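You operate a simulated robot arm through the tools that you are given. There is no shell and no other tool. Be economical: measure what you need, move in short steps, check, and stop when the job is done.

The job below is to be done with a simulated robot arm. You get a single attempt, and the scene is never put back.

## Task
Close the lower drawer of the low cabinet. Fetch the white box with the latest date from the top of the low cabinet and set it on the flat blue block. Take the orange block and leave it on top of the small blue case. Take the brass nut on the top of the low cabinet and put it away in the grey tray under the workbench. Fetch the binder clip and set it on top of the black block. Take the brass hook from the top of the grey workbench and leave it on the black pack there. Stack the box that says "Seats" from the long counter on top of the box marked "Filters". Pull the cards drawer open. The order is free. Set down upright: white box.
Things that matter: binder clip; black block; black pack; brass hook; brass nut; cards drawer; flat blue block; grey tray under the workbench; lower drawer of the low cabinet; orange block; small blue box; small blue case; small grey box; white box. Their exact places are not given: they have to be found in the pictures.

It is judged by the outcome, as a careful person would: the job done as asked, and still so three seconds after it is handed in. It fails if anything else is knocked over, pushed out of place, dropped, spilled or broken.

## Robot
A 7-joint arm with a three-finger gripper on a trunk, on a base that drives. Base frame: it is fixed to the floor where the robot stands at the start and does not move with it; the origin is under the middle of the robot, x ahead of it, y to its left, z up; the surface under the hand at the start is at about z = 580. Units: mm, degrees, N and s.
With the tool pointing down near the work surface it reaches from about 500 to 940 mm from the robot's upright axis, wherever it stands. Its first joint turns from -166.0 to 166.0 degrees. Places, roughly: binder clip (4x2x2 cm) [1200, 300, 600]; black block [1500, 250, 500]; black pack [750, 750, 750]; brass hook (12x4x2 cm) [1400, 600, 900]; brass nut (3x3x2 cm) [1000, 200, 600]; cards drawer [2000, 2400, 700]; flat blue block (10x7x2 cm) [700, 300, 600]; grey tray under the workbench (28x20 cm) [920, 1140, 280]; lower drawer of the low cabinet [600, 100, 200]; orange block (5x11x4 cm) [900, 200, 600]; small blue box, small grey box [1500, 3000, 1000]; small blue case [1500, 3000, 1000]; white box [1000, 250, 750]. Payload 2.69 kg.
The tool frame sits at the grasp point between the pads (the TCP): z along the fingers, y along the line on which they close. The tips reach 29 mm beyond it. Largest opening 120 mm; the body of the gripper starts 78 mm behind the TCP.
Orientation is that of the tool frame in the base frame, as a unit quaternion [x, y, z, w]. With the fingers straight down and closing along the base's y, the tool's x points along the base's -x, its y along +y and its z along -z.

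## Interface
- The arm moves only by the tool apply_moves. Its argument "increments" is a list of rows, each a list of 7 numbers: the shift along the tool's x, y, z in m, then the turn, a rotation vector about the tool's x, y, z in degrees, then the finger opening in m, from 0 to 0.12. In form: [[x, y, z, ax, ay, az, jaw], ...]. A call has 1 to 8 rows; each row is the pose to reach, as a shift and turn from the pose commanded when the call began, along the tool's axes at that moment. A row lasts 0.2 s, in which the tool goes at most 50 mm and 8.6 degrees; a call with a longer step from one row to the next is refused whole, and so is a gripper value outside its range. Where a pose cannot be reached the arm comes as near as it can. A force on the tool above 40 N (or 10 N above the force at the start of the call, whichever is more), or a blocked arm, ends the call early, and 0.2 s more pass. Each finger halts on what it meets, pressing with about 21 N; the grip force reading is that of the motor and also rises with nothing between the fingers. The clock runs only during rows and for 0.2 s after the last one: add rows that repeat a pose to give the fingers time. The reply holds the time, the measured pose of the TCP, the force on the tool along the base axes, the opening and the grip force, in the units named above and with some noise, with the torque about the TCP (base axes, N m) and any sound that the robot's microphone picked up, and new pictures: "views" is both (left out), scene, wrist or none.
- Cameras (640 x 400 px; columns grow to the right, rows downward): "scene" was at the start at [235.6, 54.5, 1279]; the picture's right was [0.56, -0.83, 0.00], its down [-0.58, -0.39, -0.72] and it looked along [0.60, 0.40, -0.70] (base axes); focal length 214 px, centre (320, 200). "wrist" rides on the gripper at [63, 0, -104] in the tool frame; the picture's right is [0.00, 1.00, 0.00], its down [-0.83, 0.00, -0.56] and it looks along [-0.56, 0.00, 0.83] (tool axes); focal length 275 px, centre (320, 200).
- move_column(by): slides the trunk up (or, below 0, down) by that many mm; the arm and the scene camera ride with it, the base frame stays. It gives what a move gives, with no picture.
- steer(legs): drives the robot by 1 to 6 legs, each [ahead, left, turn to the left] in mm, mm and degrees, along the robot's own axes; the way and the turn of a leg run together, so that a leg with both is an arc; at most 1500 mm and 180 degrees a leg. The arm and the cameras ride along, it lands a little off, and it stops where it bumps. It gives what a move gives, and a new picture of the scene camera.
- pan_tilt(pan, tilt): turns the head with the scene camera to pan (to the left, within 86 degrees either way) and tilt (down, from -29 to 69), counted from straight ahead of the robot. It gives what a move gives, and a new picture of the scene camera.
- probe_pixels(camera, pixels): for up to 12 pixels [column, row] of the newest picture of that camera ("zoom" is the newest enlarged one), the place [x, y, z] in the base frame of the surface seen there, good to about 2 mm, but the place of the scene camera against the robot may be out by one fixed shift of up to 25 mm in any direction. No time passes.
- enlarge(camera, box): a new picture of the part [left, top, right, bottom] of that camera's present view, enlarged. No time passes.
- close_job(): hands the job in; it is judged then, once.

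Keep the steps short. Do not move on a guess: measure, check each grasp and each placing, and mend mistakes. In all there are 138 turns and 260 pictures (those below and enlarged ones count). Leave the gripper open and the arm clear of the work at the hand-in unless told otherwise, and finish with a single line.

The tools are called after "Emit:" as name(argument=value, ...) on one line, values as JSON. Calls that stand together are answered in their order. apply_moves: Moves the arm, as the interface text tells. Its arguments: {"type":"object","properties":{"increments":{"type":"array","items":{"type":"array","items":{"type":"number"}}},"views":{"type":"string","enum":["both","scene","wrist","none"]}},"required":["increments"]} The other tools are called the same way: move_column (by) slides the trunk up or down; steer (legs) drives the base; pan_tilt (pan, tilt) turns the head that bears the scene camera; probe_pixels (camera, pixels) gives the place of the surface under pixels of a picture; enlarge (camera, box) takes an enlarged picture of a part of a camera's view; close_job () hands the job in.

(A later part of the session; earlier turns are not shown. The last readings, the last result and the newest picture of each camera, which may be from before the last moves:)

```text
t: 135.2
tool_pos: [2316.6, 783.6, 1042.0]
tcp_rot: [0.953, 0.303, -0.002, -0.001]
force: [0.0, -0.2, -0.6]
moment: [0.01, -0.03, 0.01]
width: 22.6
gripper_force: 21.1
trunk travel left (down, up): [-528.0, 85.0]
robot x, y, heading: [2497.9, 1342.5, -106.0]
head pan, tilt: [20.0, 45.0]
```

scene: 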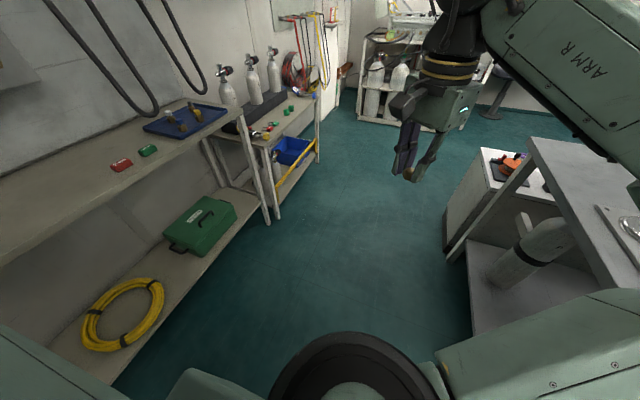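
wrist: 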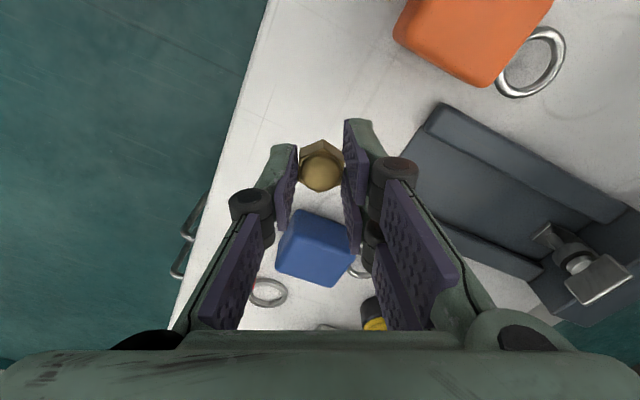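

Now I back off slightly (to u≈2090) and go right along the bench's back side to the tray.

Emit:
steer(legs=[[-75, 0, 0], [-15, -720, 0], [-15, -710, 0]])

Emit:
pan_tilt(pan=0, tilt=45)

```text
t: 147.5
tool_pos: [959.0, 1285.5, 1040.7]
tcp_rot: [0.955, 0.298, -0.001, -0.001]
force: [0.6, -0.5, -0.2]
moment: [0.03, 0.0, 0.0]
width: 22.9
gripper_force: 20.9
trunk travel left (down, up): [-528.0, 85.0]
robot x, y, heading: [1146.1, 1839.8, -106.6]
head pan, tilt: [20.0, 45.0]
```

scene: 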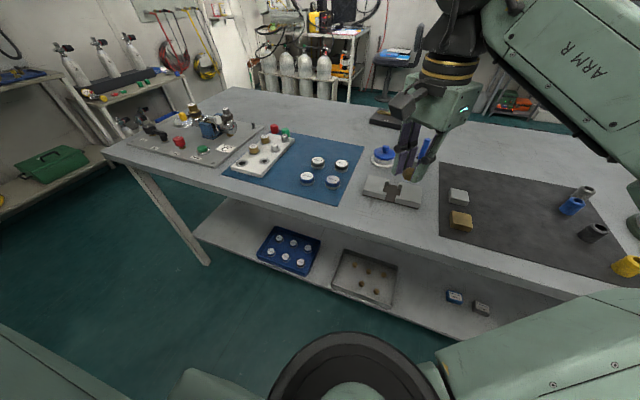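

```text
t: 148.3
tool_pos: [959.7, 1285.4, 1040.2]
tcp_rot: [0.955, 0.298, -0.001, 0.0]
force: [0.2, 0.7, -1.0]
moment: [-0.02, 0.03, 0.01]
width: 22.5
gripper_force: 20.6
trunk travel left (down, up): [-528.0, 85.0]
robot x, y, heading: [1145.7, 1841.1, -106.5]
head pan, tilt: [0.0, 45.0]
```

scene: 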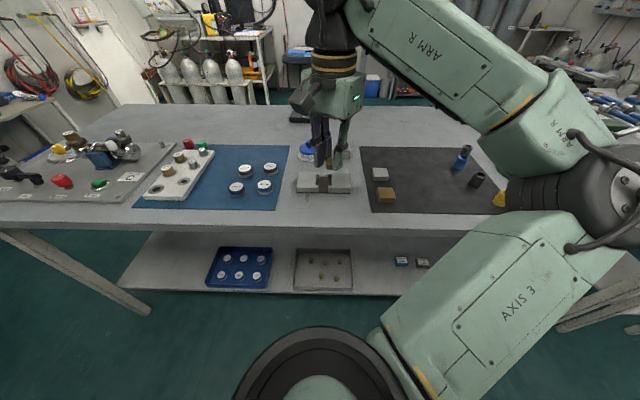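

Perfect view of the grey tray at (323,270). I'll measure tray, shelf and bench edge.

Emit:
probe_pixels(camera="scene", pixels=[[297, 251], [350, 251], [352, 287], [294, 288], [323, 283], [323, 257], [323, 291], [323, 222], [323, 230], [200, 210], [322, 276], [309, 288]])

Emit:
enlarge(camera="scene", box=[260, 200, 420, 300])

```text
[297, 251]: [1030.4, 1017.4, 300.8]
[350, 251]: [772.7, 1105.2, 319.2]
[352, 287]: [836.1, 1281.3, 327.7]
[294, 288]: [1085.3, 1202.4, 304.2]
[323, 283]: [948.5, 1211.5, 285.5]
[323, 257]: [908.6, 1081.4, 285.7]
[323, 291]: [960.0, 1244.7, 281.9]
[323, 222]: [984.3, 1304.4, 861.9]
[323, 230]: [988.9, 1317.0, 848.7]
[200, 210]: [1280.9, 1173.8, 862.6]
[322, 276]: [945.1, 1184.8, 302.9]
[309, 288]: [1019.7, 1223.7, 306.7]
```

```text
4.00 times, centred on (340, 250) of scene
```

zoom: 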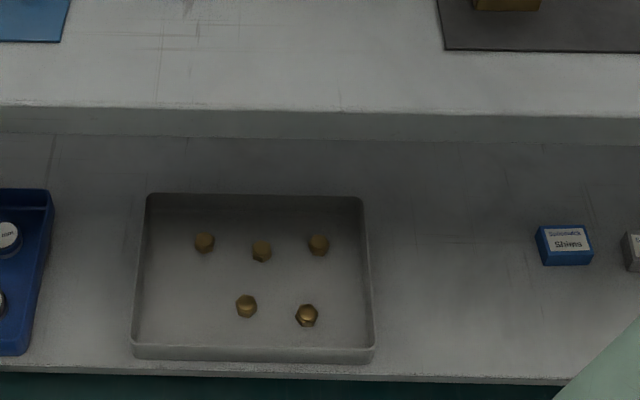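

Near-edge drop spot chosen at about (e 610, u 1420) in the tray. I'll back off 60 mm, square the tool to the bench and move it outside the bench edge, then tilt it 40°.

Emit:
steer(legs=[[-60, 0, 0]])

Emit:
apply_moves(increments=[[0.02, -0.004, 0, 0, 0, -7.6, 0], [0.04, -0.009, 0, 0, 0, -15.2, 0], [0.06, -0.013, 0, 0, 0, -22.8, 0], [0.08, -0.018, 0, 0, 0, -30.4, 0], [0.095, -0.022, 0, 0, 0, -38, 0]], views="none")

Emit:
apply_moves(increments=[[0, 0, 0, 0, -8, 0, 0], [0, 0, 0, 0, -16, 0, 0], [0, 0, 0, 0, -24, 0, 0], [0, 0, 0, 0, -32, 0, 0], [0, 0, 0, 0, -40, 0, 0]], views="none")

Emit:
move_column(by=-450)

Emit:
pan_tilt(pan=10, tilt=35)

```text
t: 149.3
tool_pos: [974.6, 1342.6, 1039.7]
tcp_rot: [0.954, 0.299, -0.001, 0.0]
force: [0.1, 0.6, 0.1]
moment: [-0.03, 0.02, -0.03]
width: 22.8
gripper_force: 21.3
trunk travel left (down, up): [-528.0, 85.0]
robot x, y, heading: [1163.5, 1898.2, -106.6]
head pan, tilt: [0.0, 45.0]
```

scene: 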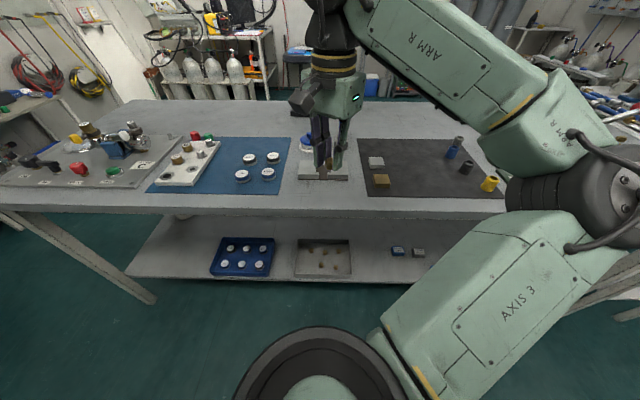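

```text
t: 150.5
tool_pos: [1039.6, 1414.7, 1040.7]
tcp_rot: [0.805, 0.593, -0.001, -0.001]
force: [-0.8, 0.1, -0.4]
moment: [0.02, 0.01, 0.02]
width: 22.6
gripper_force: 21.0
trunk travel left (down, up): [-528.0, 85.0]
robot x, y, heading: [1159.1, 1899.7, -106.4]
head pan, tilt: [0.0, 45.0]
```

```text
t: 151.7
tool_pos: [1040.1, 1414.1, 1040.0]
tcp_rot: [0.757, 0.556, -0.277, 0.203]
force: [0.4, -0.1, -0.1]
moment: [0.02, 0.04, 0.03]
width: 22.9
gripper_force: 20.8
trunk travel left (down, up): [-528.0, 85.0]
robot x, y, heading: [1160.4, 1900.9, -106.3]
head pan, tilt: [0.0, 45.0]
```

```text
refused: -450 is not a number from -400 to 400
```

```text
t: 152.4
tool_pos: [1041.1, 1413.6, 1039.9]
tcp_rot: [0.757, 0.558, -0.275, 0.203]
force: [-0.6, -0.1, -0.5]
moment: [0.01, 0.02, 0.0]
width: 22.7
gripper_force: 21.3
trunk travel left (down, up): [-528.0, 85.0]
robot x, y, heading: [1162.9, 1900.4, -106.7]
head pan, tilt: [10.0, 35.0]
```

scene: 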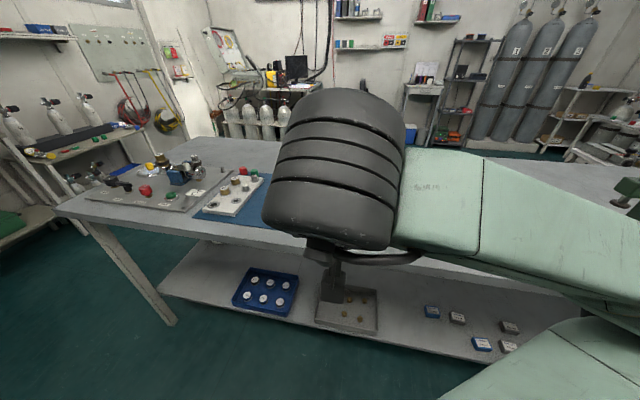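

Emit:
move_column(by=-400)

Emit:
pan_tilt(pan=20, tilt=35)

Emit:
apply_moves(increments=[[0, 0, 0, 0, 0, 0, 0]], views="wrist")

```text
t: 156.2
tool_pos: [1041.2, 1414.1, 639.6]
tcp_rot: [0.757, 0.557, -0.276, 0.202]
force: [0.0, 0.8, -0.1]
moment: [0.0, -0.01, -0.02]
width: 23.1
gripper_force: 21.0
trunk travel left (down, up): [-128.0, 485.0]
robot x, y, heading: [1155.5, 1900.7, -106.5]
head pan, tilt: [10.0, 35.0]
```

```text
t: 156.9
tool_pos: [1041.4, 1414.5, 641.4]
tcp_rot: [0.757, 0.557, -0.276, 0.201]
force: [0.2, -0.7, -0.2]
moment: [0.0, -0.02, 0.05]
width: 22.8
gripper_force: 20.6
trunk travel left (down, up): [-128.0, 485.0]
robot x, y, heading: [1162.0, 1897.9, -106.4]
head pan, tilt: [20.0, 35.0]
```

scene: 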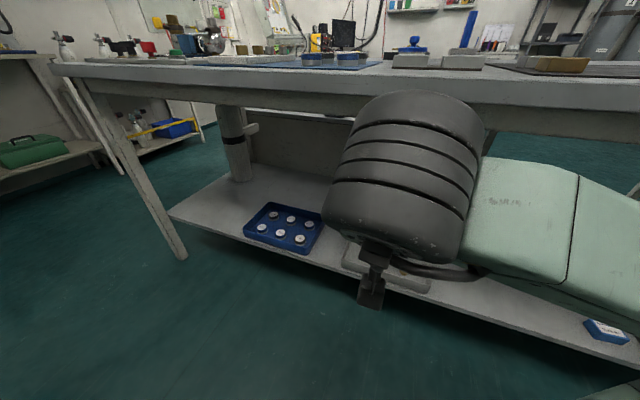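

```text
t: 157.3
tool_pos: [1041.1, 1413.3, 639.5]
tcp_rot: [0.757, 0.558, -0.276, 0.201]
force: [0.5, -0.4, -0.5]
moment: [0.02, 0.03, 0.0]
width: 22.5
gripper_force: 21.1
trunk travel left (down, up): [-128.0, 485.0]
robot x, y, heading: [1159.0, 1900.2, -106.9]
head pan, tilt: [20.0, 35.0]
```

wrist: 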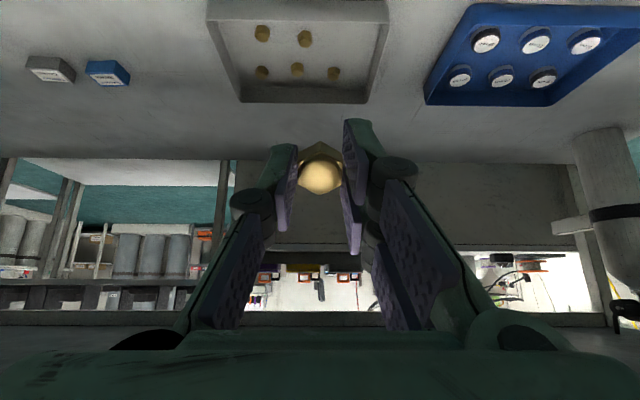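

Emit:
probe_pixels(camera="wrist", pixels=[[262, 33], [304, 38], [262, 73], [297, 70], [334, 73], [345, 30], [225, 5], [385, 5], [242, 97], [362, 99], [350, 50], [310, 90]])

Emit:
enlarge(camera="wrist", box=[10, 0, 410, 120])

```text
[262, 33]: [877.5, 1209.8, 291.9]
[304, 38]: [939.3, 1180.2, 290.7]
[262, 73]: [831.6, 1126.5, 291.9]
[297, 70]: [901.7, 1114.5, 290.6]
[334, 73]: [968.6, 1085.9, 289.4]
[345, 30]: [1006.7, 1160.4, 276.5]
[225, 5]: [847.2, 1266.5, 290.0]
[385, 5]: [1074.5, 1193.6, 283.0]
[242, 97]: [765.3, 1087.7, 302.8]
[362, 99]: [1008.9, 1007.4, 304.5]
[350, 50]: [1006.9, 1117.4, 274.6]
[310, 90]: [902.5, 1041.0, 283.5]
```

```text
1.60 times, centred on (210, 60) of wrist
```

zoom: 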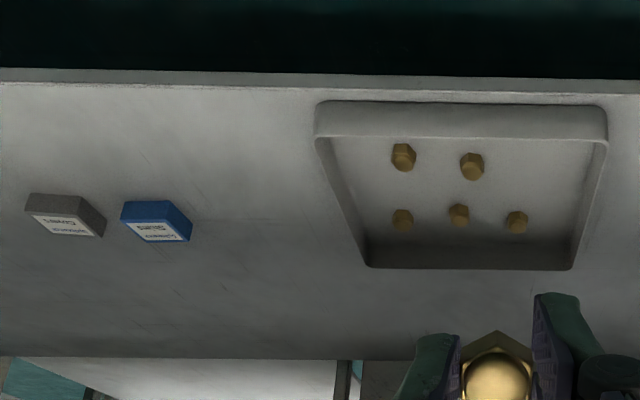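

Emit:
probe_pixels(camera="scene", pixels=[[400, 110], [400, 180], [350, 200], [460, 140], [530, 220], [372, 255], [370, 295], [300, 82], [300, 95]])

```text
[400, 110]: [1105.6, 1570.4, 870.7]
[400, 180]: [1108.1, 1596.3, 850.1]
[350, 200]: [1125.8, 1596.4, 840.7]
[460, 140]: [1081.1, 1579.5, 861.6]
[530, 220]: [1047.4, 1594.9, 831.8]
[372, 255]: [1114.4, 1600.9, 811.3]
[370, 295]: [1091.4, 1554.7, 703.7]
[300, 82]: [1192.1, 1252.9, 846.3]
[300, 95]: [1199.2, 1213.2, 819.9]
```

The wrist joint will stay well below the bench top. Phase 1: down and slightly in.

Emit:
apply_moves(increments=[[0.014, 0.008, 0.0353, 0, 0, 0, 0], [0.028, 0.016, 0.0706, 0, 0, 0, 0], [0.042, 0.024, 0.106, 0, 0, 0, 0], [0.056, 0.032, 0.141, 0, 0, 0, 0], [0.07, 0.04, 0.1765, 0, 0, 0, 0], [0.05, 0.04, 0.2181, 0, 0, 0, 0], [0.03, 0.04, 0.2597, 0, 0, 0, 0]], views="both")

```text
t: 158.9
tool_pos: [1034.6, 1263.2, 420.3]
tcp_rot: [0.755, 0.558, -0.277, 0.203]
force: [-1.0, -0.5, 0.1]
moment: [0.01, -0.02, 0.0]
width: 22.3
gripper_force: 20.9
out of reach, approached as far as the arm can: row 2, 3, 4, 5, 6
trunk travel left (down, up): [-128.0, 485.0]
robot x, y, heading: [1164.4, 1895.8, -106.5]
head pan, tilt: [20.0, 35.0]
```

scene: 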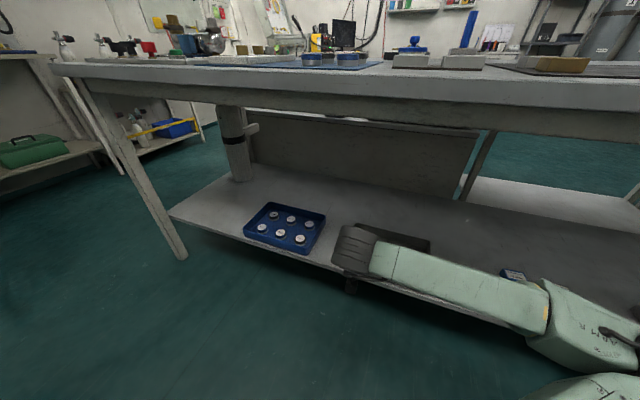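
wrist: 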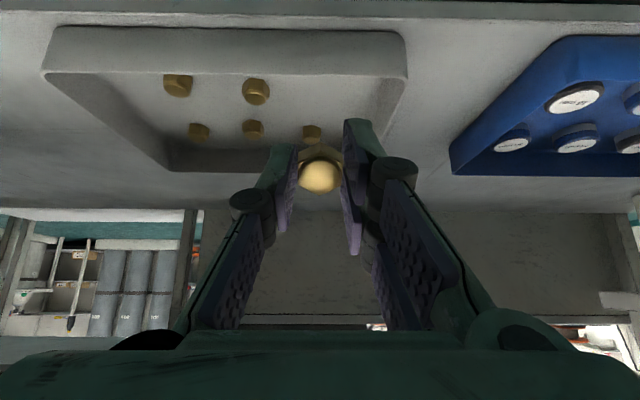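

Emit:
probe_pixels(camera="scene", pixels=[[440, 262], [440, 285], [500, 300], [360, 245], [350, 270], [540, 320], [513, 273]])

```text
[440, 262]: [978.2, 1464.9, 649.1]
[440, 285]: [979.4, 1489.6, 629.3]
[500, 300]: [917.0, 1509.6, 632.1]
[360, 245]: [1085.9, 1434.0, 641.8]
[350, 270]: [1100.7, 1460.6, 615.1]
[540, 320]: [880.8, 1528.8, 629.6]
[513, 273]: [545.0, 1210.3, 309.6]
```

Forearm stays clear. Advance 130 mm along the tool axis into the tray space.

Emit:
apply_moves(increments=[[0, 0, 0.03, 0, 0, 0, 0], [0, 0, 0.06, 0, 0, 0, 0], [0, 0, 0.09, 0, 0, 0, 0], [0, 0, 0.115, 0, 0, 0, 0], [0, 0, 0.13, 0, 0, 0, 0]], views="both")

```text
t: 160.2
tool_pos: [1011.5, 1182.8, 321.2]
tcp_rot: [0.757, 0.557, -0.277, 0.202]
force: [0.5, 0.0, -0.2]
moment: [0.02, 0.0, 0.03]
width: 22.5
gripper_force: 20.6
trunk travel left (down, up): [-128.0, 485.0]
robot x, y, heading: [1162.1, 1898.2, -106.7]
head pan, tilt: [20.0, 35.0]
```

scene: 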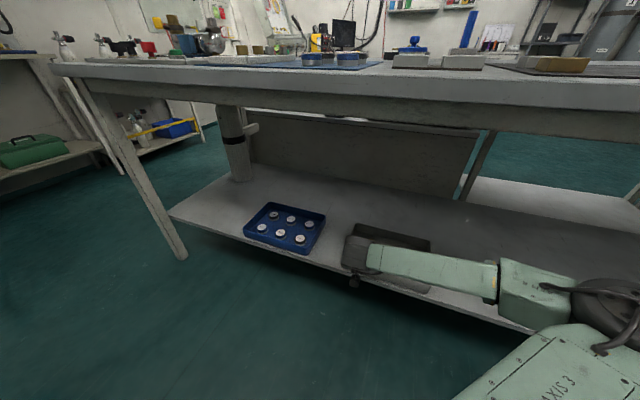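
wrist: 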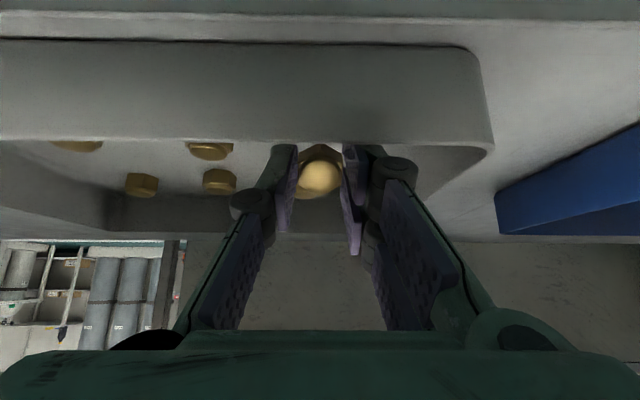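

Emit:
apply_moves(increments=[[0.0039, 0, 0.0046, 0, 0, 0, 0], [0.0077, 0, 0.0092, 0, 0, 0, 0], [0.009, 0, 0.0107, 0, 0, 0, 0]], views="none")

```text
t: 160.9
tool_pos: [1009.9, 1180.6, 315.3]
tcp_rot: [0.755, 0.555, -0.281, 0.205]
force: [-6.9, -15.8, 32.2]
moment: [0.74, -0.83, -0.24]
width: 22.5
gripper_force: 20.8
trunk travel left (down, up): [-128.0, 485.0]
robot x, y, heading: [1163.0, 1897.8, -106.8]
head pan, tilt: [20.0, 35.0]
```

The gripper underside touched the tray's near rim. I'll lift 15 mm, go 45 mm deeper, then lower again.

Emit:
apply_moves(increments=[[-0.006, 0, -0.007, 0, 0, 0, 0], [-0.012, 0, -0.0145, 0, 0, 0, 0], [-0.029, 0.007, 0.0, 0, 0, 0, 0], [-0.0465, 0.015, 0.0145, 0, 0, 0, 0], [-0.0465, 0.015, 0.0145, 0, 0, 0, 0]], views="both")

```text
t: 162.2
tool_pos: [1010.2, 1137.3, 325.4]
tcp_rot: [0.757, 0.556, -0.277, 0.201]
force: [-0.7, -0.7, -0.1]
moment: [-0.01, -0.01, 0.02]
width: 22.8
gripper_force: 21.2
trunk travel left (down, up): [-128.0, 485.0]
robot x, y, heading: [1162.6, 1898.9, -106.7]
head pan, tilt: [20.0, 35.0]
```

scene: 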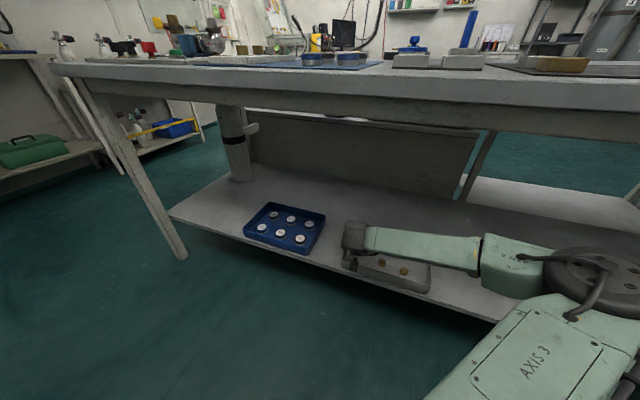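
wrist: 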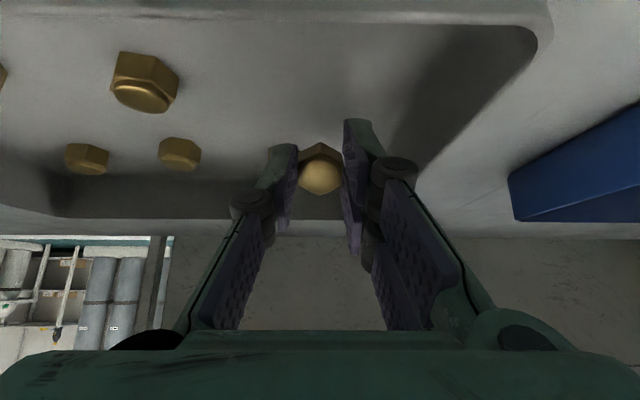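

Emit:
apply_moves(increments=[[0.005, 0, 0.006, 0, 0, 0, 0], [0.0096, 0, 0.0115, 0, 0, 0, 0], [0.0105, 0, 0.0125, 0, 0, 0, 0]], views="none")

```text
t: 162.9
tool_pos: [1011.2, 1136.8, 311.8]
tcp_rot: [0.757, 0.557, -0.276, 0.203]
force: [0.5, 0.2, -0.6]
moment: [0.04, 0.01, 0.03]
width: 22.6
gripper_force: 21.4
trunk travel left (down, up): [-128.0, 485.0]
robot x, y, heading: [1157.4, 1899.2, -106.7]
head pan, tilt: [20.0, 35.0]
```

Emit:
apply_moves(increments=[[0.0016, 0, 0.002, 0, 0, 0, 0], [0.0032, 0, 0.0038, 0, 0, 0, 0]], views="none")

```text
t: 163.6
tool_pos: [1012.1, 1137.6, 309.4]
tcp_rot: [0.756, 0.557, -0.278, 0.203]
force: [1.4, 4.6, 18.2]
moment: [0.09, -0.37, 0.17]
width: 22.8
gripper_force: 20.8
trunk travel left (down, up): [-128.0, 485.0]
robot x, y, heading: [1161.8, 1897.7, -106.6]
head pan, tilt: [20.0, 35.0]
```

Nut touches the tray floor. Release and withdraw along the tool axis.

Emit:
apply_moves(increments=[[-0.0008, 0, -0.001, 0, 0, 0, 0.03], [-0.0008, 0, -0.001, 0, 0, 0, 0.04], [-0.0008, 0, -0.001, 0, 0, 0, 0.04], [-0.0008, 0, -0.03, 0, 0, 0, 0.04], [-0.0008, 0, -0.07, 0, 0, 0, 0.04], [-0.0008, 0, -0.11, 0, 0, 0, 0.04], [-0.0008, 0, -0.155, 0, 0, 0, 0.04], [-0.0008, 0, -0.2, 0, 0, 0, 0.04]], views="wrist")

```text
t: 165.3
tool_pos: [1049.8, 1259.6, 459.1]
tcp_rot: [0.757, 0.558, -0.276, 0.201]
force: [-0.6, 0.8, 0.0]
moment: [-0.01, -0.02, -0.04]
width: 40.0
gripper_force: 0.1
trunk travel left (down, up): [-128.0, 485.0]
robot x, y, heading: [1161.4, 1902.3, -106.6]
head pan, tilt: [20.0, 35.0]
```

wrist: 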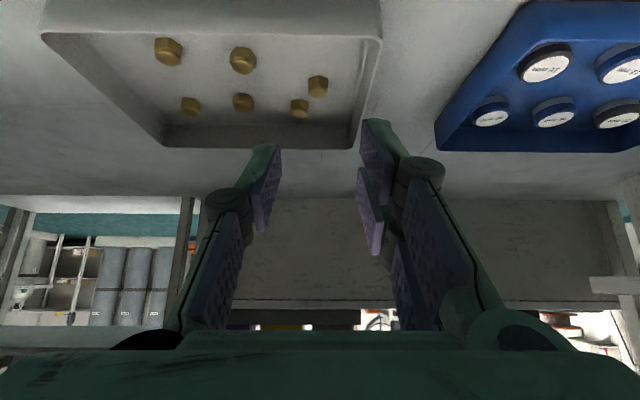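

Six nuts in the tray now. Withdraw fully, raise the column, and level the tool.

Emit:
apply_moves(increments=[[0, 0, -0.045, 0, 0, 0, 0.06], [0, 0, -0.09, 0, 0, 0, 0.06], [0.01, 0, -0.13, 0, 0, 0, 0.06], [0.03, 0, -0.17, 0, 0, 0, 0.06], [0.05, 0, -0.21, 0, 0, 0, 0.06]], views="none")

Emit:
move_column(by=400)

Emit:
apply_moves(increments=[[0, 0, 0, 0, 8, 0, 0.1], [0, 0, 0, 0, 16, 0, 0.12], [0, 0, 0, 0, 24, 0, 0.12], [0, 0, 0, 0, 32, 0, 0.12], [0, 0, 0, 0, 40, 0, 0.12]], views="none")

```text
t: 166.6
tool_pos: [1122.8, 1413.5, 605.2]
tcp_rot: [0.744, 0.578, -0.268, 0.204]
force: [-0.8, 0.0, 0.7]
moment: [0.0, -0.02, -0.04]
width: 60.2
gripper_force: 0.1
out of reach, approached as far as the arm can: row 3, 4, 5
trunk travel left (down, up): [-128.0, 485.0]
robot x, y, heading: [1161.8, 1896.0, -106.6]
head pan, tilt: [20.0, 35.0]
```

```text
t: 170.4
tool_pos: [1117.4, 1412.0, 1007.4]
tcp_rot: [0.751, 0.567, -0.265, 0.211]
force: [-0.5, 0.1, 0.2]
moment: [0.03, 0.01, 0.02]
width: 59.9
gripper_force: 0.0
trunk travel left (down, up): [-528.0, 85.0]
robot x, y, heading: [1163.3, 1900.3, -106.5]
head pan, tilt: [20.0, 35.0]
```

```text
t: 171.6
tool_pos: [1108.1, 1412.0, 1007.7]
tcp_rot: [0.806, 0.592, 0.001, -0.003]
force: [-0.2, -0.6, -0.9]
moment: [0.02, -0.03, -0.02]
width: 120.3
gripper_force: 0.1
trunk travel left (down, up): [-528.0, 85.0]
robot x, y, heading: [1161.4, 1898.8, -106.6]
head pan, tilt: [20.0, 35.0]
```

Turn 180° to face the long counter.

Emit:
steer(legs=[[0, 0, 179]])

Emit:
pan_tilt(pan=0, tilt=30)

Emit:
pan_tilt(pan=-40, tilt=30)

Emit:
pan_tilt(pan=40, tilt=30)

```text
t: 179.4
tool_pos: [1239.0, 2382.6, 1008.2]
tcp_rot: [-0.573, 0.82, -0.001, 0.001]
force: [0.7, -0.3, -1.3]
moment: [0.0, -0.02, 0.01]
width: 120.0
gripper_force: 0.1
trunk travel left (down, up): [-528.0, 85.0]
robot x, y, heading: [1163.7, 1897.1, 70.4]
head pan, tilt: [20.0, 35.0]
```

scene: 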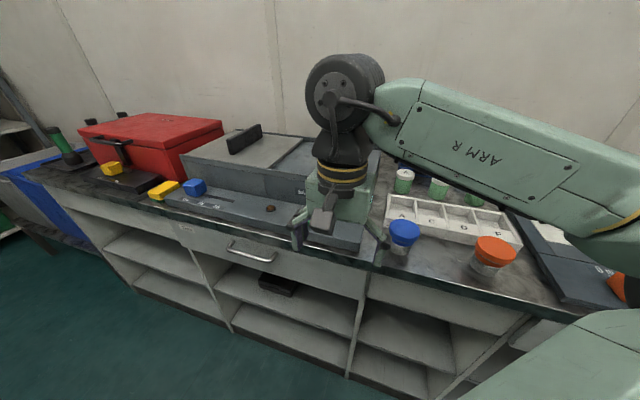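

```text
t: 180.2
tool_pos: [1238.5, 2382.4, 1007.2]
tcp_rot: [-0.573, 0.82, 0.0, 0.0]
force: [0.1, -0.1, -0.6]
moment: [0.02, -0.01, 0.01]
width: 120.0
gripper_force: 0.0
trunk travel left (down, up): [-528.0, 85.0]
robot x, y, heading: [1159.9, 1899.7, 70.9]
head pan, tilt: [0.0, 30.0]
```

scene: 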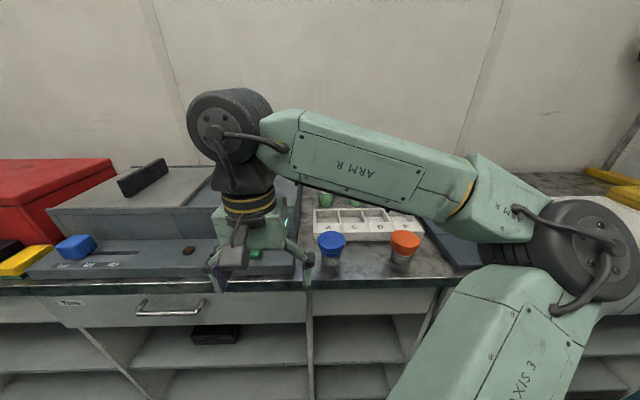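

```text
t: 181.3
tool_pos: [1238.6, 2381.3, 1009.0]
tcp_rot: [-0.572, 0.82, 0.001, 0.001]
force: [-0.5, 0.2, 0.1]
moment: [0.04, 0.02, -0.01]
width: 119.9
gripper_force: 0.0
trunk travel left (down, up): [-528.0, 85.0]
robot x, y, heading: [1161.4, 1899.5, 70.4]
head pan, tilt: [-40.0, 30.0]
```

scene: 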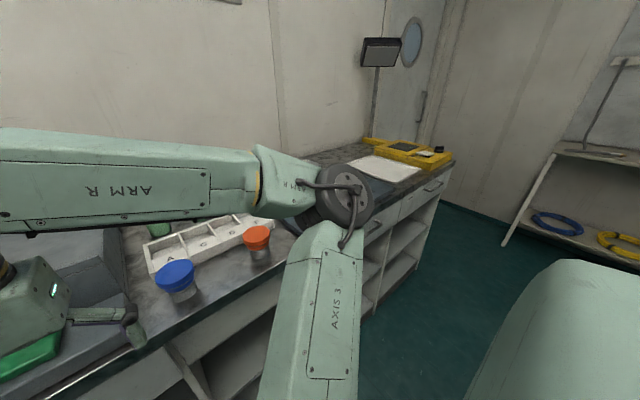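

```text
t: 182.8
tool_pos: [1238.6, 2382.7, 1007.5]
tcp_rot: [-0.573, 0.82, 0.0, 0.001]
force: [0.6, 0.3, -0.1]
moment: [-0.02, 0.02, -0.03]
width: 119.9
gripper_force: 0.0
trunk travel left (down, up): [-528.0, 85.0]
robot x, y, heading: [1161.8, 1898.2, 70.6]
head pan, tilt: [40.0, 30.0]
```

scene: 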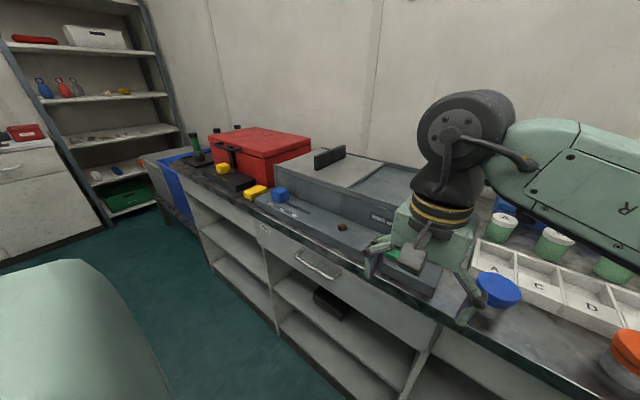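

The counter's right half is hidden by the arm. I'll drive 800 mm right and look back left.

Emit:
steer(legs=[[31, -799, 0]])

Emit:
enlarge(camera="scene", box=[160, 110, 480, 310])

```text
t: 189.5
tool_pos: [2007.0, 2144.5, 1007.9]
tcp_rot: [-0.574, 0.819, -0.001, 0.0]
force: [-0.1, 0.6, 0.0]
moment: [0.0, 0.0, -0.01]
width: 119.7
gripper_force: 0.1
trunk travel left (down, up): [-528.0, 85.0]
robot x, y, heading: [1933.9, 1662.2, 70.6]
head pan, tilt: [40.0, 30.0]
```

scene: 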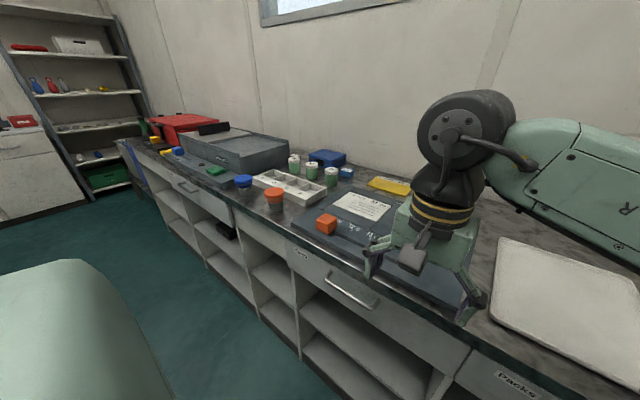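

```text
2.00 times, centred on (320, 210) of scene
```

zoom: 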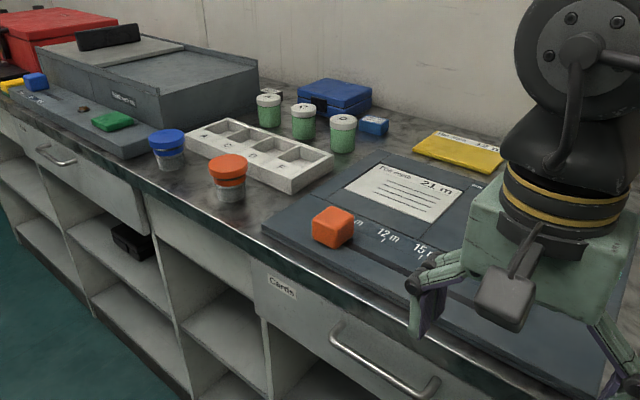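

I see the Cards drawer, the blue case at (327,157), and small boxes near the green jars. Enlarging there.

Emit:
enlarge(camera="scene", box=[280, 140, 370, 196])

Emit:
probe_pixels(camera="scene", pixels=[[347, 172], [295, 157], [327, 155], [310, 152], [340, 153], [330, 148], [332, 178], [350, 290], [325, 275], [375, 305], [312, 170], [302, 252]])

```text
7.11 times, centred on (325, 168) of scene
```

zoom: 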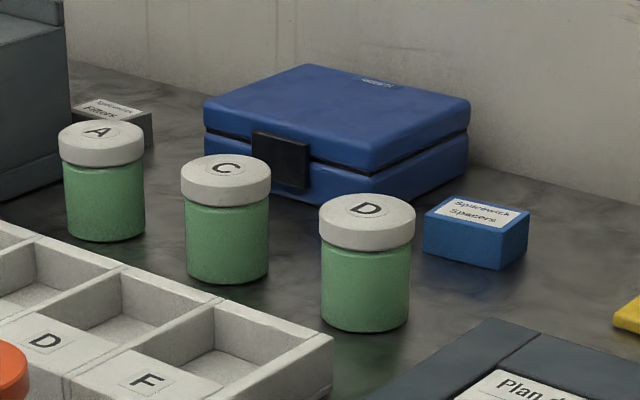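

```text
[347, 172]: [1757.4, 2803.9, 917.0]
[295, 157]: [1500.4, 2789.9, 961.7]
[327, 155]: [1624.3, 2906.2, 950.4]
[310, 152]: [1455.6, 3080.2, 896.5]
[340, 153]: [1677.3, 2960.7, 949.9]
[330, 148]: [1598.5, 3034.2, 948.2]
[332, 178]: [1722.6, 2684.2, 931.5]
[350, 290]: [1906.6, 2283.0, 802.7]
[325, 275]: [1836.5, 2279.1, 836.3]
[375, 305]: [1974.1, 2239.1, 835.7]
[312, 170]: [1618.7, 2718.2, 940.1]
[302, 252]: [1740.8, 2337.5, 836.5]
```

Emit:
enlarge(camera="scene", box=[335, 162, 359, 182])

Emit:
enlarge(camera="scene", box=[284, 148, 308, 166])

Emit:
enlarge(camera="scene", box=[130, 100, 260, 210])

Emit:
enlarge(camera="scene", box=[340, 160, 460, 240])

```text
16.00 times, centred on (347, 172) of scene
```

zoom: 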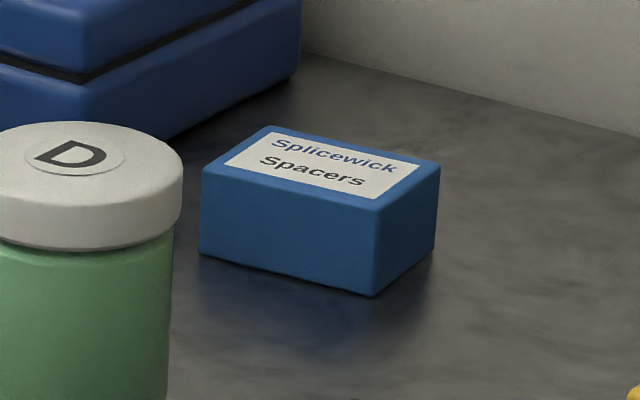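

```text
16.00 times, centred on (296, 157) of scene
```

zoom: 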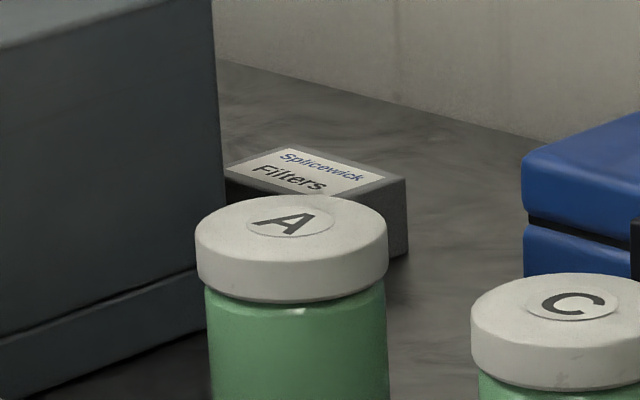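

```text
3.64 times, centred on (195, 155) of scene
```

zoom: 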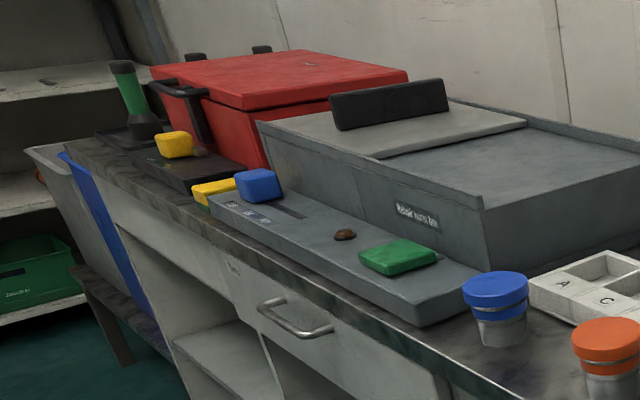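

```text
5.00 times, centred on (400, 200) of scene
```

zoom: 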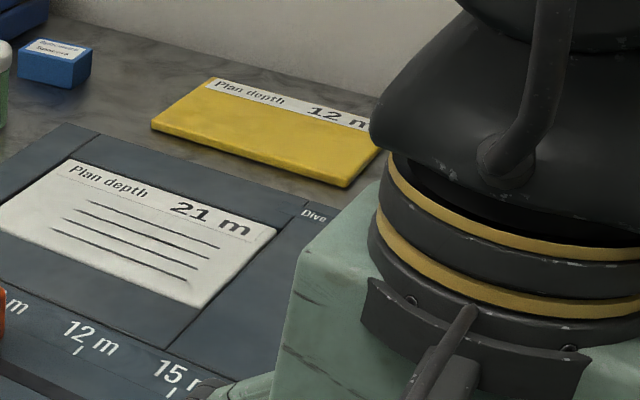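

"Filters" is the grey box behind jar A; the visible blue one says "Spacers", a decoy. I'll look for "Seats" from higher up, nearer the middle, with the wrist camera.

Emit:
move_column(by=84)

Emit:
steer(legs=[[-15, 400, 0]])

Emit:
apply_moves(increments=[[-0.02, 0, -0.04, 0, 0, 0, 0.12], [-0.04, 0, -0.08, 0, 0, 0, 0.12], [-0.06, 0, -0.1, 0, 0, 0, 0.12]], views="wrist")

```text
t: 190.7
tool_pos: [2007.9, 2144.2, 1092.3]
tcp_rot: [-0.574, 0.819, -0.001, 0.0]
force: [0.2, -0.1, -0.1]
moment: [-0.01, 0.0, -0.03]
width: 119.7
gripper_force: 0.1
trunk travel left (down, up): [-612.0, 1.0]
robot x, y, heading: [1931.6, 1661.0, 70.6]
head pan, tilt: [40.0, 30.0]
```

```text
t: 194.4
tool_pos: [1625.4, 2262.5, 1092.9]
tcp_rot: [-0.572, 0.82, 0.0, 0.0]
force: [-0.3, 0.1, -0.6]
moment: [0.01, -0.02, 0.01]
width: 119.8
gripper_force: 0.1
trunk travel left (down, up): [-612.0, 1.0]
robot x, y, heading: [1545.4, 1782.7, 70.6]
head pan, tilt: [40.0, 30.0]
```

scene: 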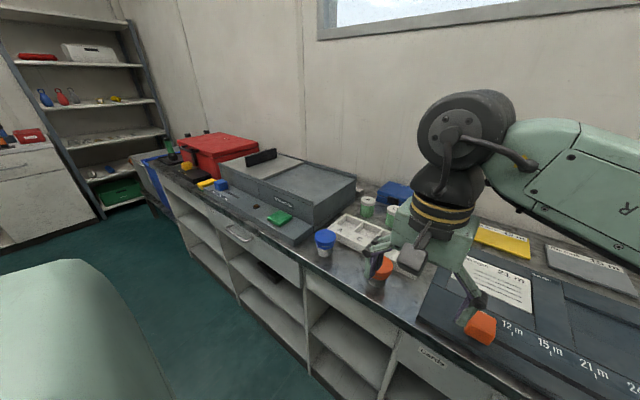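

```text
t: 195.2
tool_pos: [1645.9, 2322.0, 1191.2]
tcp_rot: [-0.572, 0.82, -0.002, 0.0]
force: [0.0, 0.6, -0.2]
moment: [-0.02, -0.01, -0.01]
width: 119.8
gripper_force: 0.0
trunk travel left (down, up): [-612.0, 1.0]
robot x, y, heading: [1548.5, 1775.4, 70.5]
head pan, tilt: [40.0, 30.0]
```

wrist: 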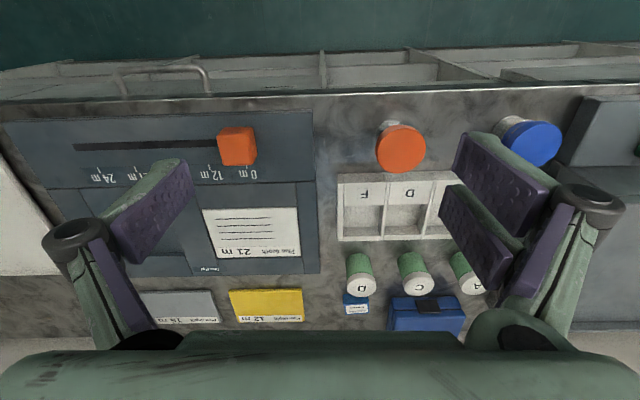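

Emit:
steer(legs=[[-10, 270, 0]])

Emit:
apply_moves(increments=[[-0.03, 0, 0, 0, 0, 0, 0.12], [-0.06, 0, 0, 0, 0, 0, 0.12]], views="wrist")

Emit:
enlarge(camera="wrist", box=[170, 200, 470, 340])

```text
t: 197.9
tool_pos: [1385.3, 2402.3, 1191.7]
tcp_rot: [-0.574, 0.819, -0.001, 0.001]
force: [-0.3, 0.8, 0.1]
moment: [0.02, 0.0, 0.03]
width: 120.0
gripper_force: 0.0
trunk travel left (down, up): [-612.0, 1.0]
robot x, y, heading: [1289.4, 1857.7, 71.0]
head pan, tilt: [40.0, 30.0]
```

scene: 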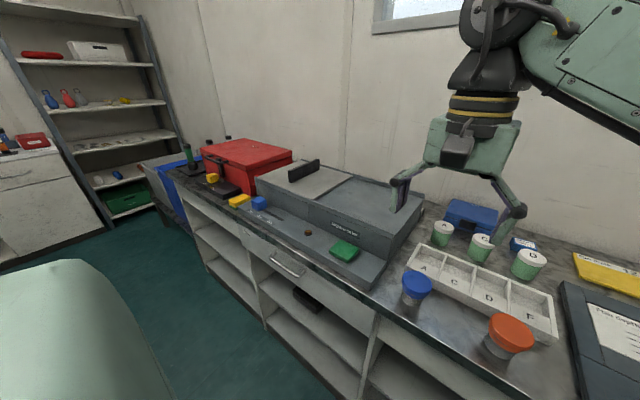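

```text
t: 198.5
tool_pos: [1407.0, 2459.3, 1190.1]
tcp_rot: [-0.573, 0.819, 0.001, 0.0]
force: [0.9, 0.6, 0.2]
moment: [-0.03, 0.0, -0.02]
width: 120.2
gripper_force: 0.0
trunk travel left (down, up): [-612.0, 1.0]
robot x, y, heading: [1286.6, 1859.4, 70.8]
head pan, tilt: [40.0, 30.0]
```

wrist: 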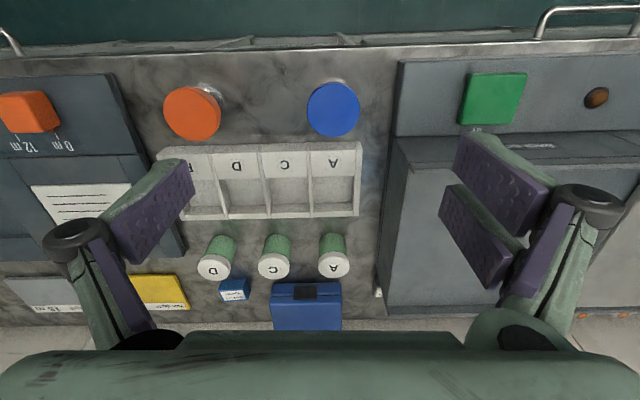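

```text
2.13 times, centred on (320, 270) of wrist
```

zoom: 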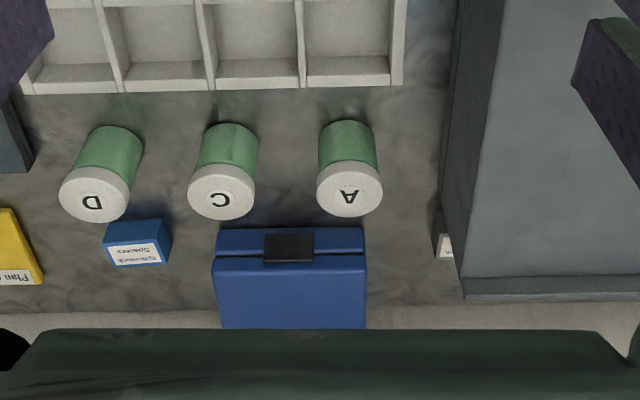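

Emit:
enlarge(camera="scene", box=[140, 120, 420, 280])

Emit:
pan_tilt(pan=-15, tilt=30)

Emit:
pan_tilt(pan=-50, tilt=25)

```text
2.29 times, centred on (280, 200) of scene
```

zoom: 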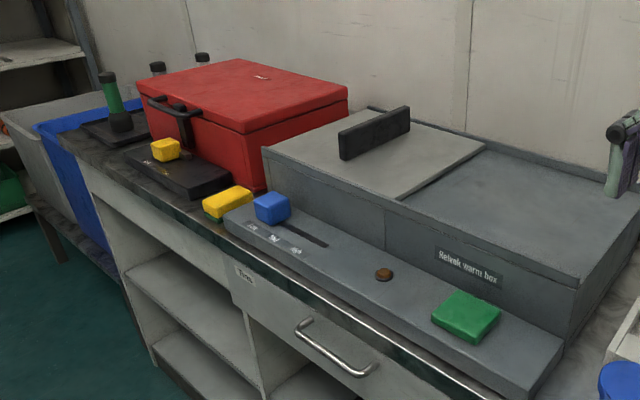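

```text
t: 199.7
tool_pos: [1406.6, 2458.7, 1190.4]
tcp_rot: [-0.573, 0.819, 0.001, 0.001]
force: [0.5, 0.5, 0.7]
moment: [-0.02, 0.03, 0.03]
width: 120.3
gripper_force: 0.1
trunk travel left (down, up): [-612.0, 1.0]
robot x, y, heading: [1287.2, 1861.6, 70.7]
head pan, tilt: [-15.0, 30.0]
```

scene: 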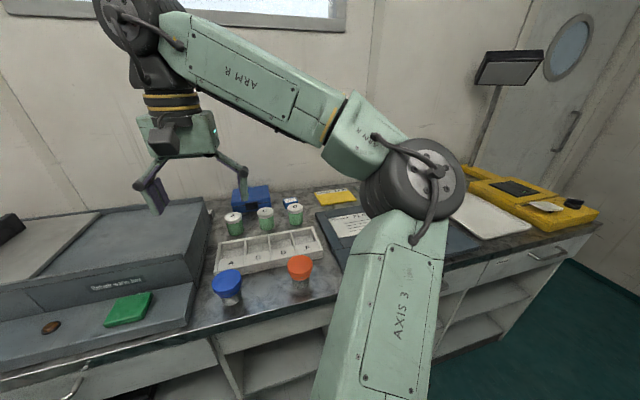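

```text
t: 200.7
tool_pos: [1407.1, 2458.4, 1189.4]
tcp_rot: [-0.573, 0.82, 0.001, 0.0]
force: [0.3, -0.6, 0.5]
moment: [-0.02, 0.02, 0.01]
width: 120.0
gripper_force: 0.0
trunk travel left (down, up): [-612.0, 1.0]
robot x, y, heading: [1291.2, 1860.8, 70.6]
head pan, tilt: [-50.0, 25.0]
```

scene: 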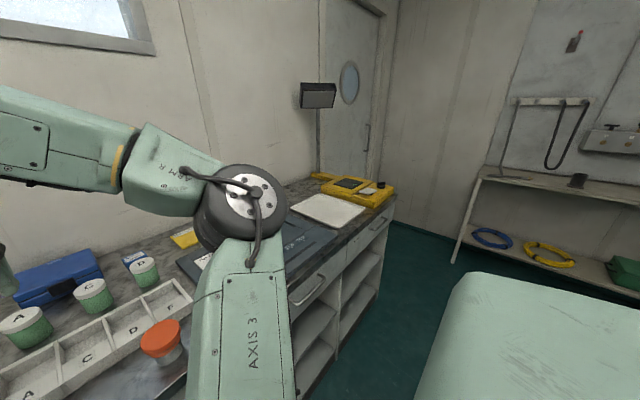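

Emit:
probe_pixels(camera="wrist", pixels=[[378, 293], [306, 312], [387, 160], [380, 310], [345, 300], [330, 266], [450, 230], [235, 290]])

```text
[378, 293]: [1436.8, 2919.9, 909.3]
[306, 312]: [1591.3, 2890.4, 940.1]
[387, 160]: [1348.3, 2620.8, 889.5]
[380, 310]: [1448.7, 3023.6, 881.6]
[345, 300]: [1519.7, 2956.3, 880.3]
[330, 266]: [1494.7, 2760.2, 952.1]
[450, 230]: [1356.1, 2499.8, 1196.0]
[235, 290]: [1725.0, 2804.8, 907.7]
```

Filters is at about (1437,2920,909), far back by the warm box. I'll move 180 mm nearer the counter and look from above with the wrist camera.

Emit:
steer(legs=[[180, 60, 0]])

Emit:
apply_moves(increments=[[0, 0, 0, 0, 0, 0, 0.12]], views="wrist")

```text
t: 202.3
tool_pos: [1411.4, 2650.7, 1190.4]
tcp_rot: [-0.573, 0.82, 0.0, 0.0]
force: [0.7, -0.2, -0.4]
moment: [-0.06, 0.02, -0.03]
width: 120.0
gripper_force: 0.1
trunk travel left (down, up): [-612.0, 1.0]
robot x, y, heading: [1292.8, 2053.0, 70.4]
head pan, tilt: [-50.0, 25.0]
```

scene: 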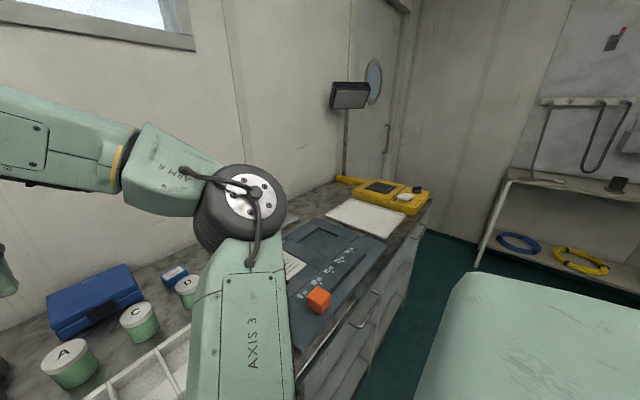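

```text
t: 202.7
tool_pos: [1413.1, 2649.9, 1190.3]
tcp_rot: [-0.572, 0.821, 0.001, 0.0]
force: [1.3, 0.4, 0.2]
moment: [-0.03, 0.03, 0.0]
width: 120.3
gripper_force: 0.1
trunk travel left (down, up): [-612.0, 1.0]
robot x, y, heading: [1294.3, 2054.9, 70.8]
head pan, tilt: [-50.0, 25.0]
```

wrist: 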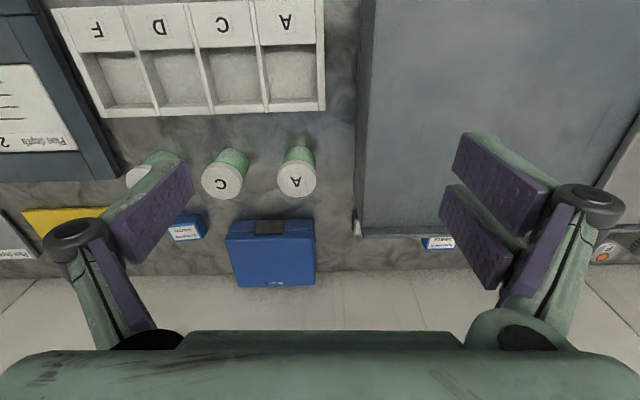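

Behind the warm box there's a blue box at (438,243). Enlarging.

Emit:
enlarge(camera="wrist", box=[410, 225, 470, 260])

Emit:
enlarge(camera="wrist", box=[330, 195, 390, 245])

Emit:
probe_pixels(camera="wrist", pixels=[[427, 239], [452, 240], [440, 238], [430, 246], [440, 246], [450, 248], [356, 222], [365, 236], [360, 120], [400, 200], [500, 255], [440, 232]])

```text
10.67 times, centred on (440, 242) of wrist
```

zoom: 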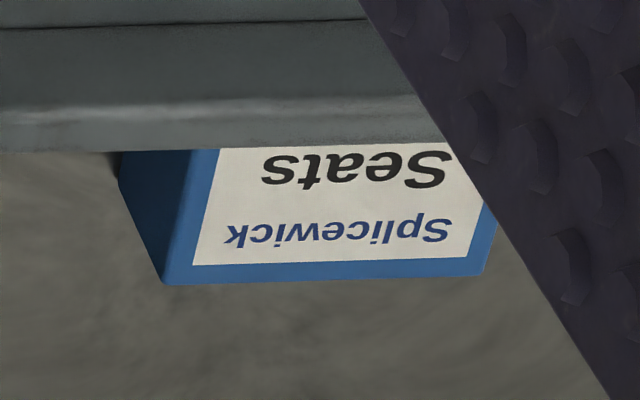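

```text
8.00 times, centred on (360, 220) of wrist
```

zoom: 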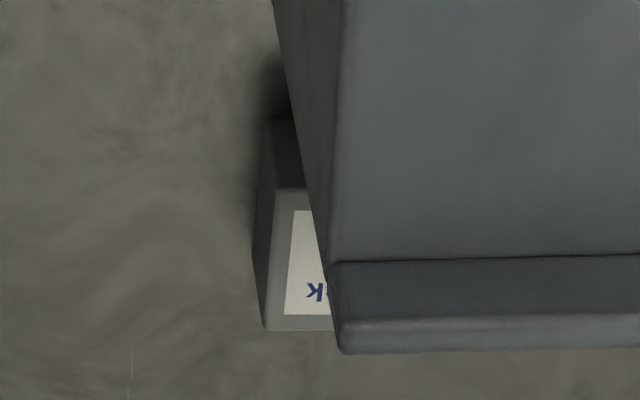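

```text
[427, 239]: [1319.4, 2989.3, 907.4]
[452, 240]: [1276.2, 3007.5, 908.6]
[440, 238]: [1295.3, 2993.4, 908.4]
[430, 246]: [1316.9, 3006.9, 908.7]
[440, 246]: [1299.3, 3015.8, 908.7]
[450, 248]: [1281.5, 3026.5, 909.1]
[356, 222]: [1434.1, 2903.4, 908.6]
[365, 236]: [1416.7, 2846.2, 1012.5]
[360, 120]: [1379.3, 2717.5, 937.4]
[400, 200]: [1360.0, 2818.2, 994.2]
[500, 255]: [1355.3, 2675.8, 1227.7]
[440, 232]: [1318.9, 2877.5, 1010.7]
```

That's "Seats" at about (1298,3005,909), behind the warm box; Filters is also just behind its corner. I'll shift left 150 mm to view both straight on.

Emit:
steer(legs=[[15, 150, 0]])

Emit:
apply_moves(increments=[[-0.04, 0, 0, 0, 0, 0, 0.12], [-0.08, 0, 0, 0, 0, 0, 0.12], [-0.12, 0, 0, 0, 0, 0, 0.12]], views="wrist")

```text
t: 204.5
tool_pos: [1274.7, 2714.7, 1189.6]
tcp_rot: [-0.572, 0.82, 0.001, 0.0]
force: [-1.0, 0.9, 0.2]
moment: [-0.04, -0.01, 0.03]
width: 120.0
gripper_force: 0.0
trunk travel left (down, up): [-612.0, 1.0]
robot x, y, heading: [1151.4, 2120.4, 70.4]
head pan, tilt: [-50.0, 25.0]
```

scene: 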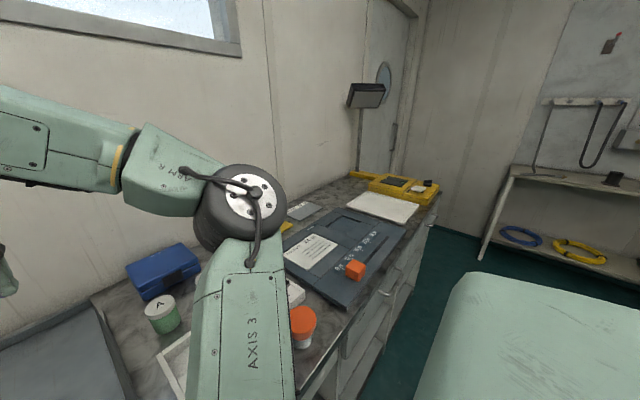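

```text
t: 205.3
tool_pos: [1314.2, 2825.8, 1179.2]
tcp_rot: [-0.573, 0.82, 0.003, 0.0]
force: [0.2, 0.1, -0.6]
moment: [0.02, 0.0, 0.0]
width: 120.0
gripper_force: 0.0
out of reach, approached as far as the arm can: row 2, 3
trunk travel left (down, up): [-612.0, 1.0]
robot x, y, heading: [1156.6, 2113.2, 70.7]
head pan, tilt: [-50.0, 25.0]
```

wrist: 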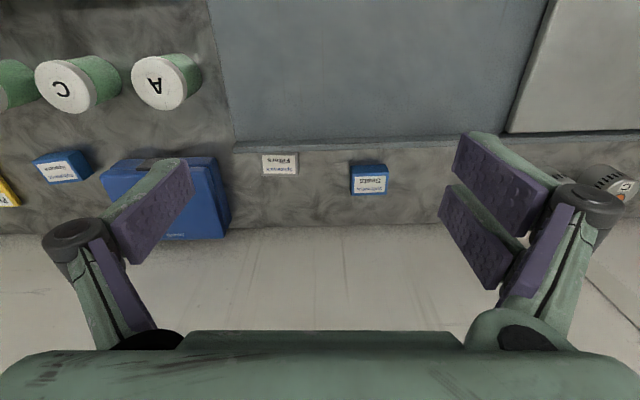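

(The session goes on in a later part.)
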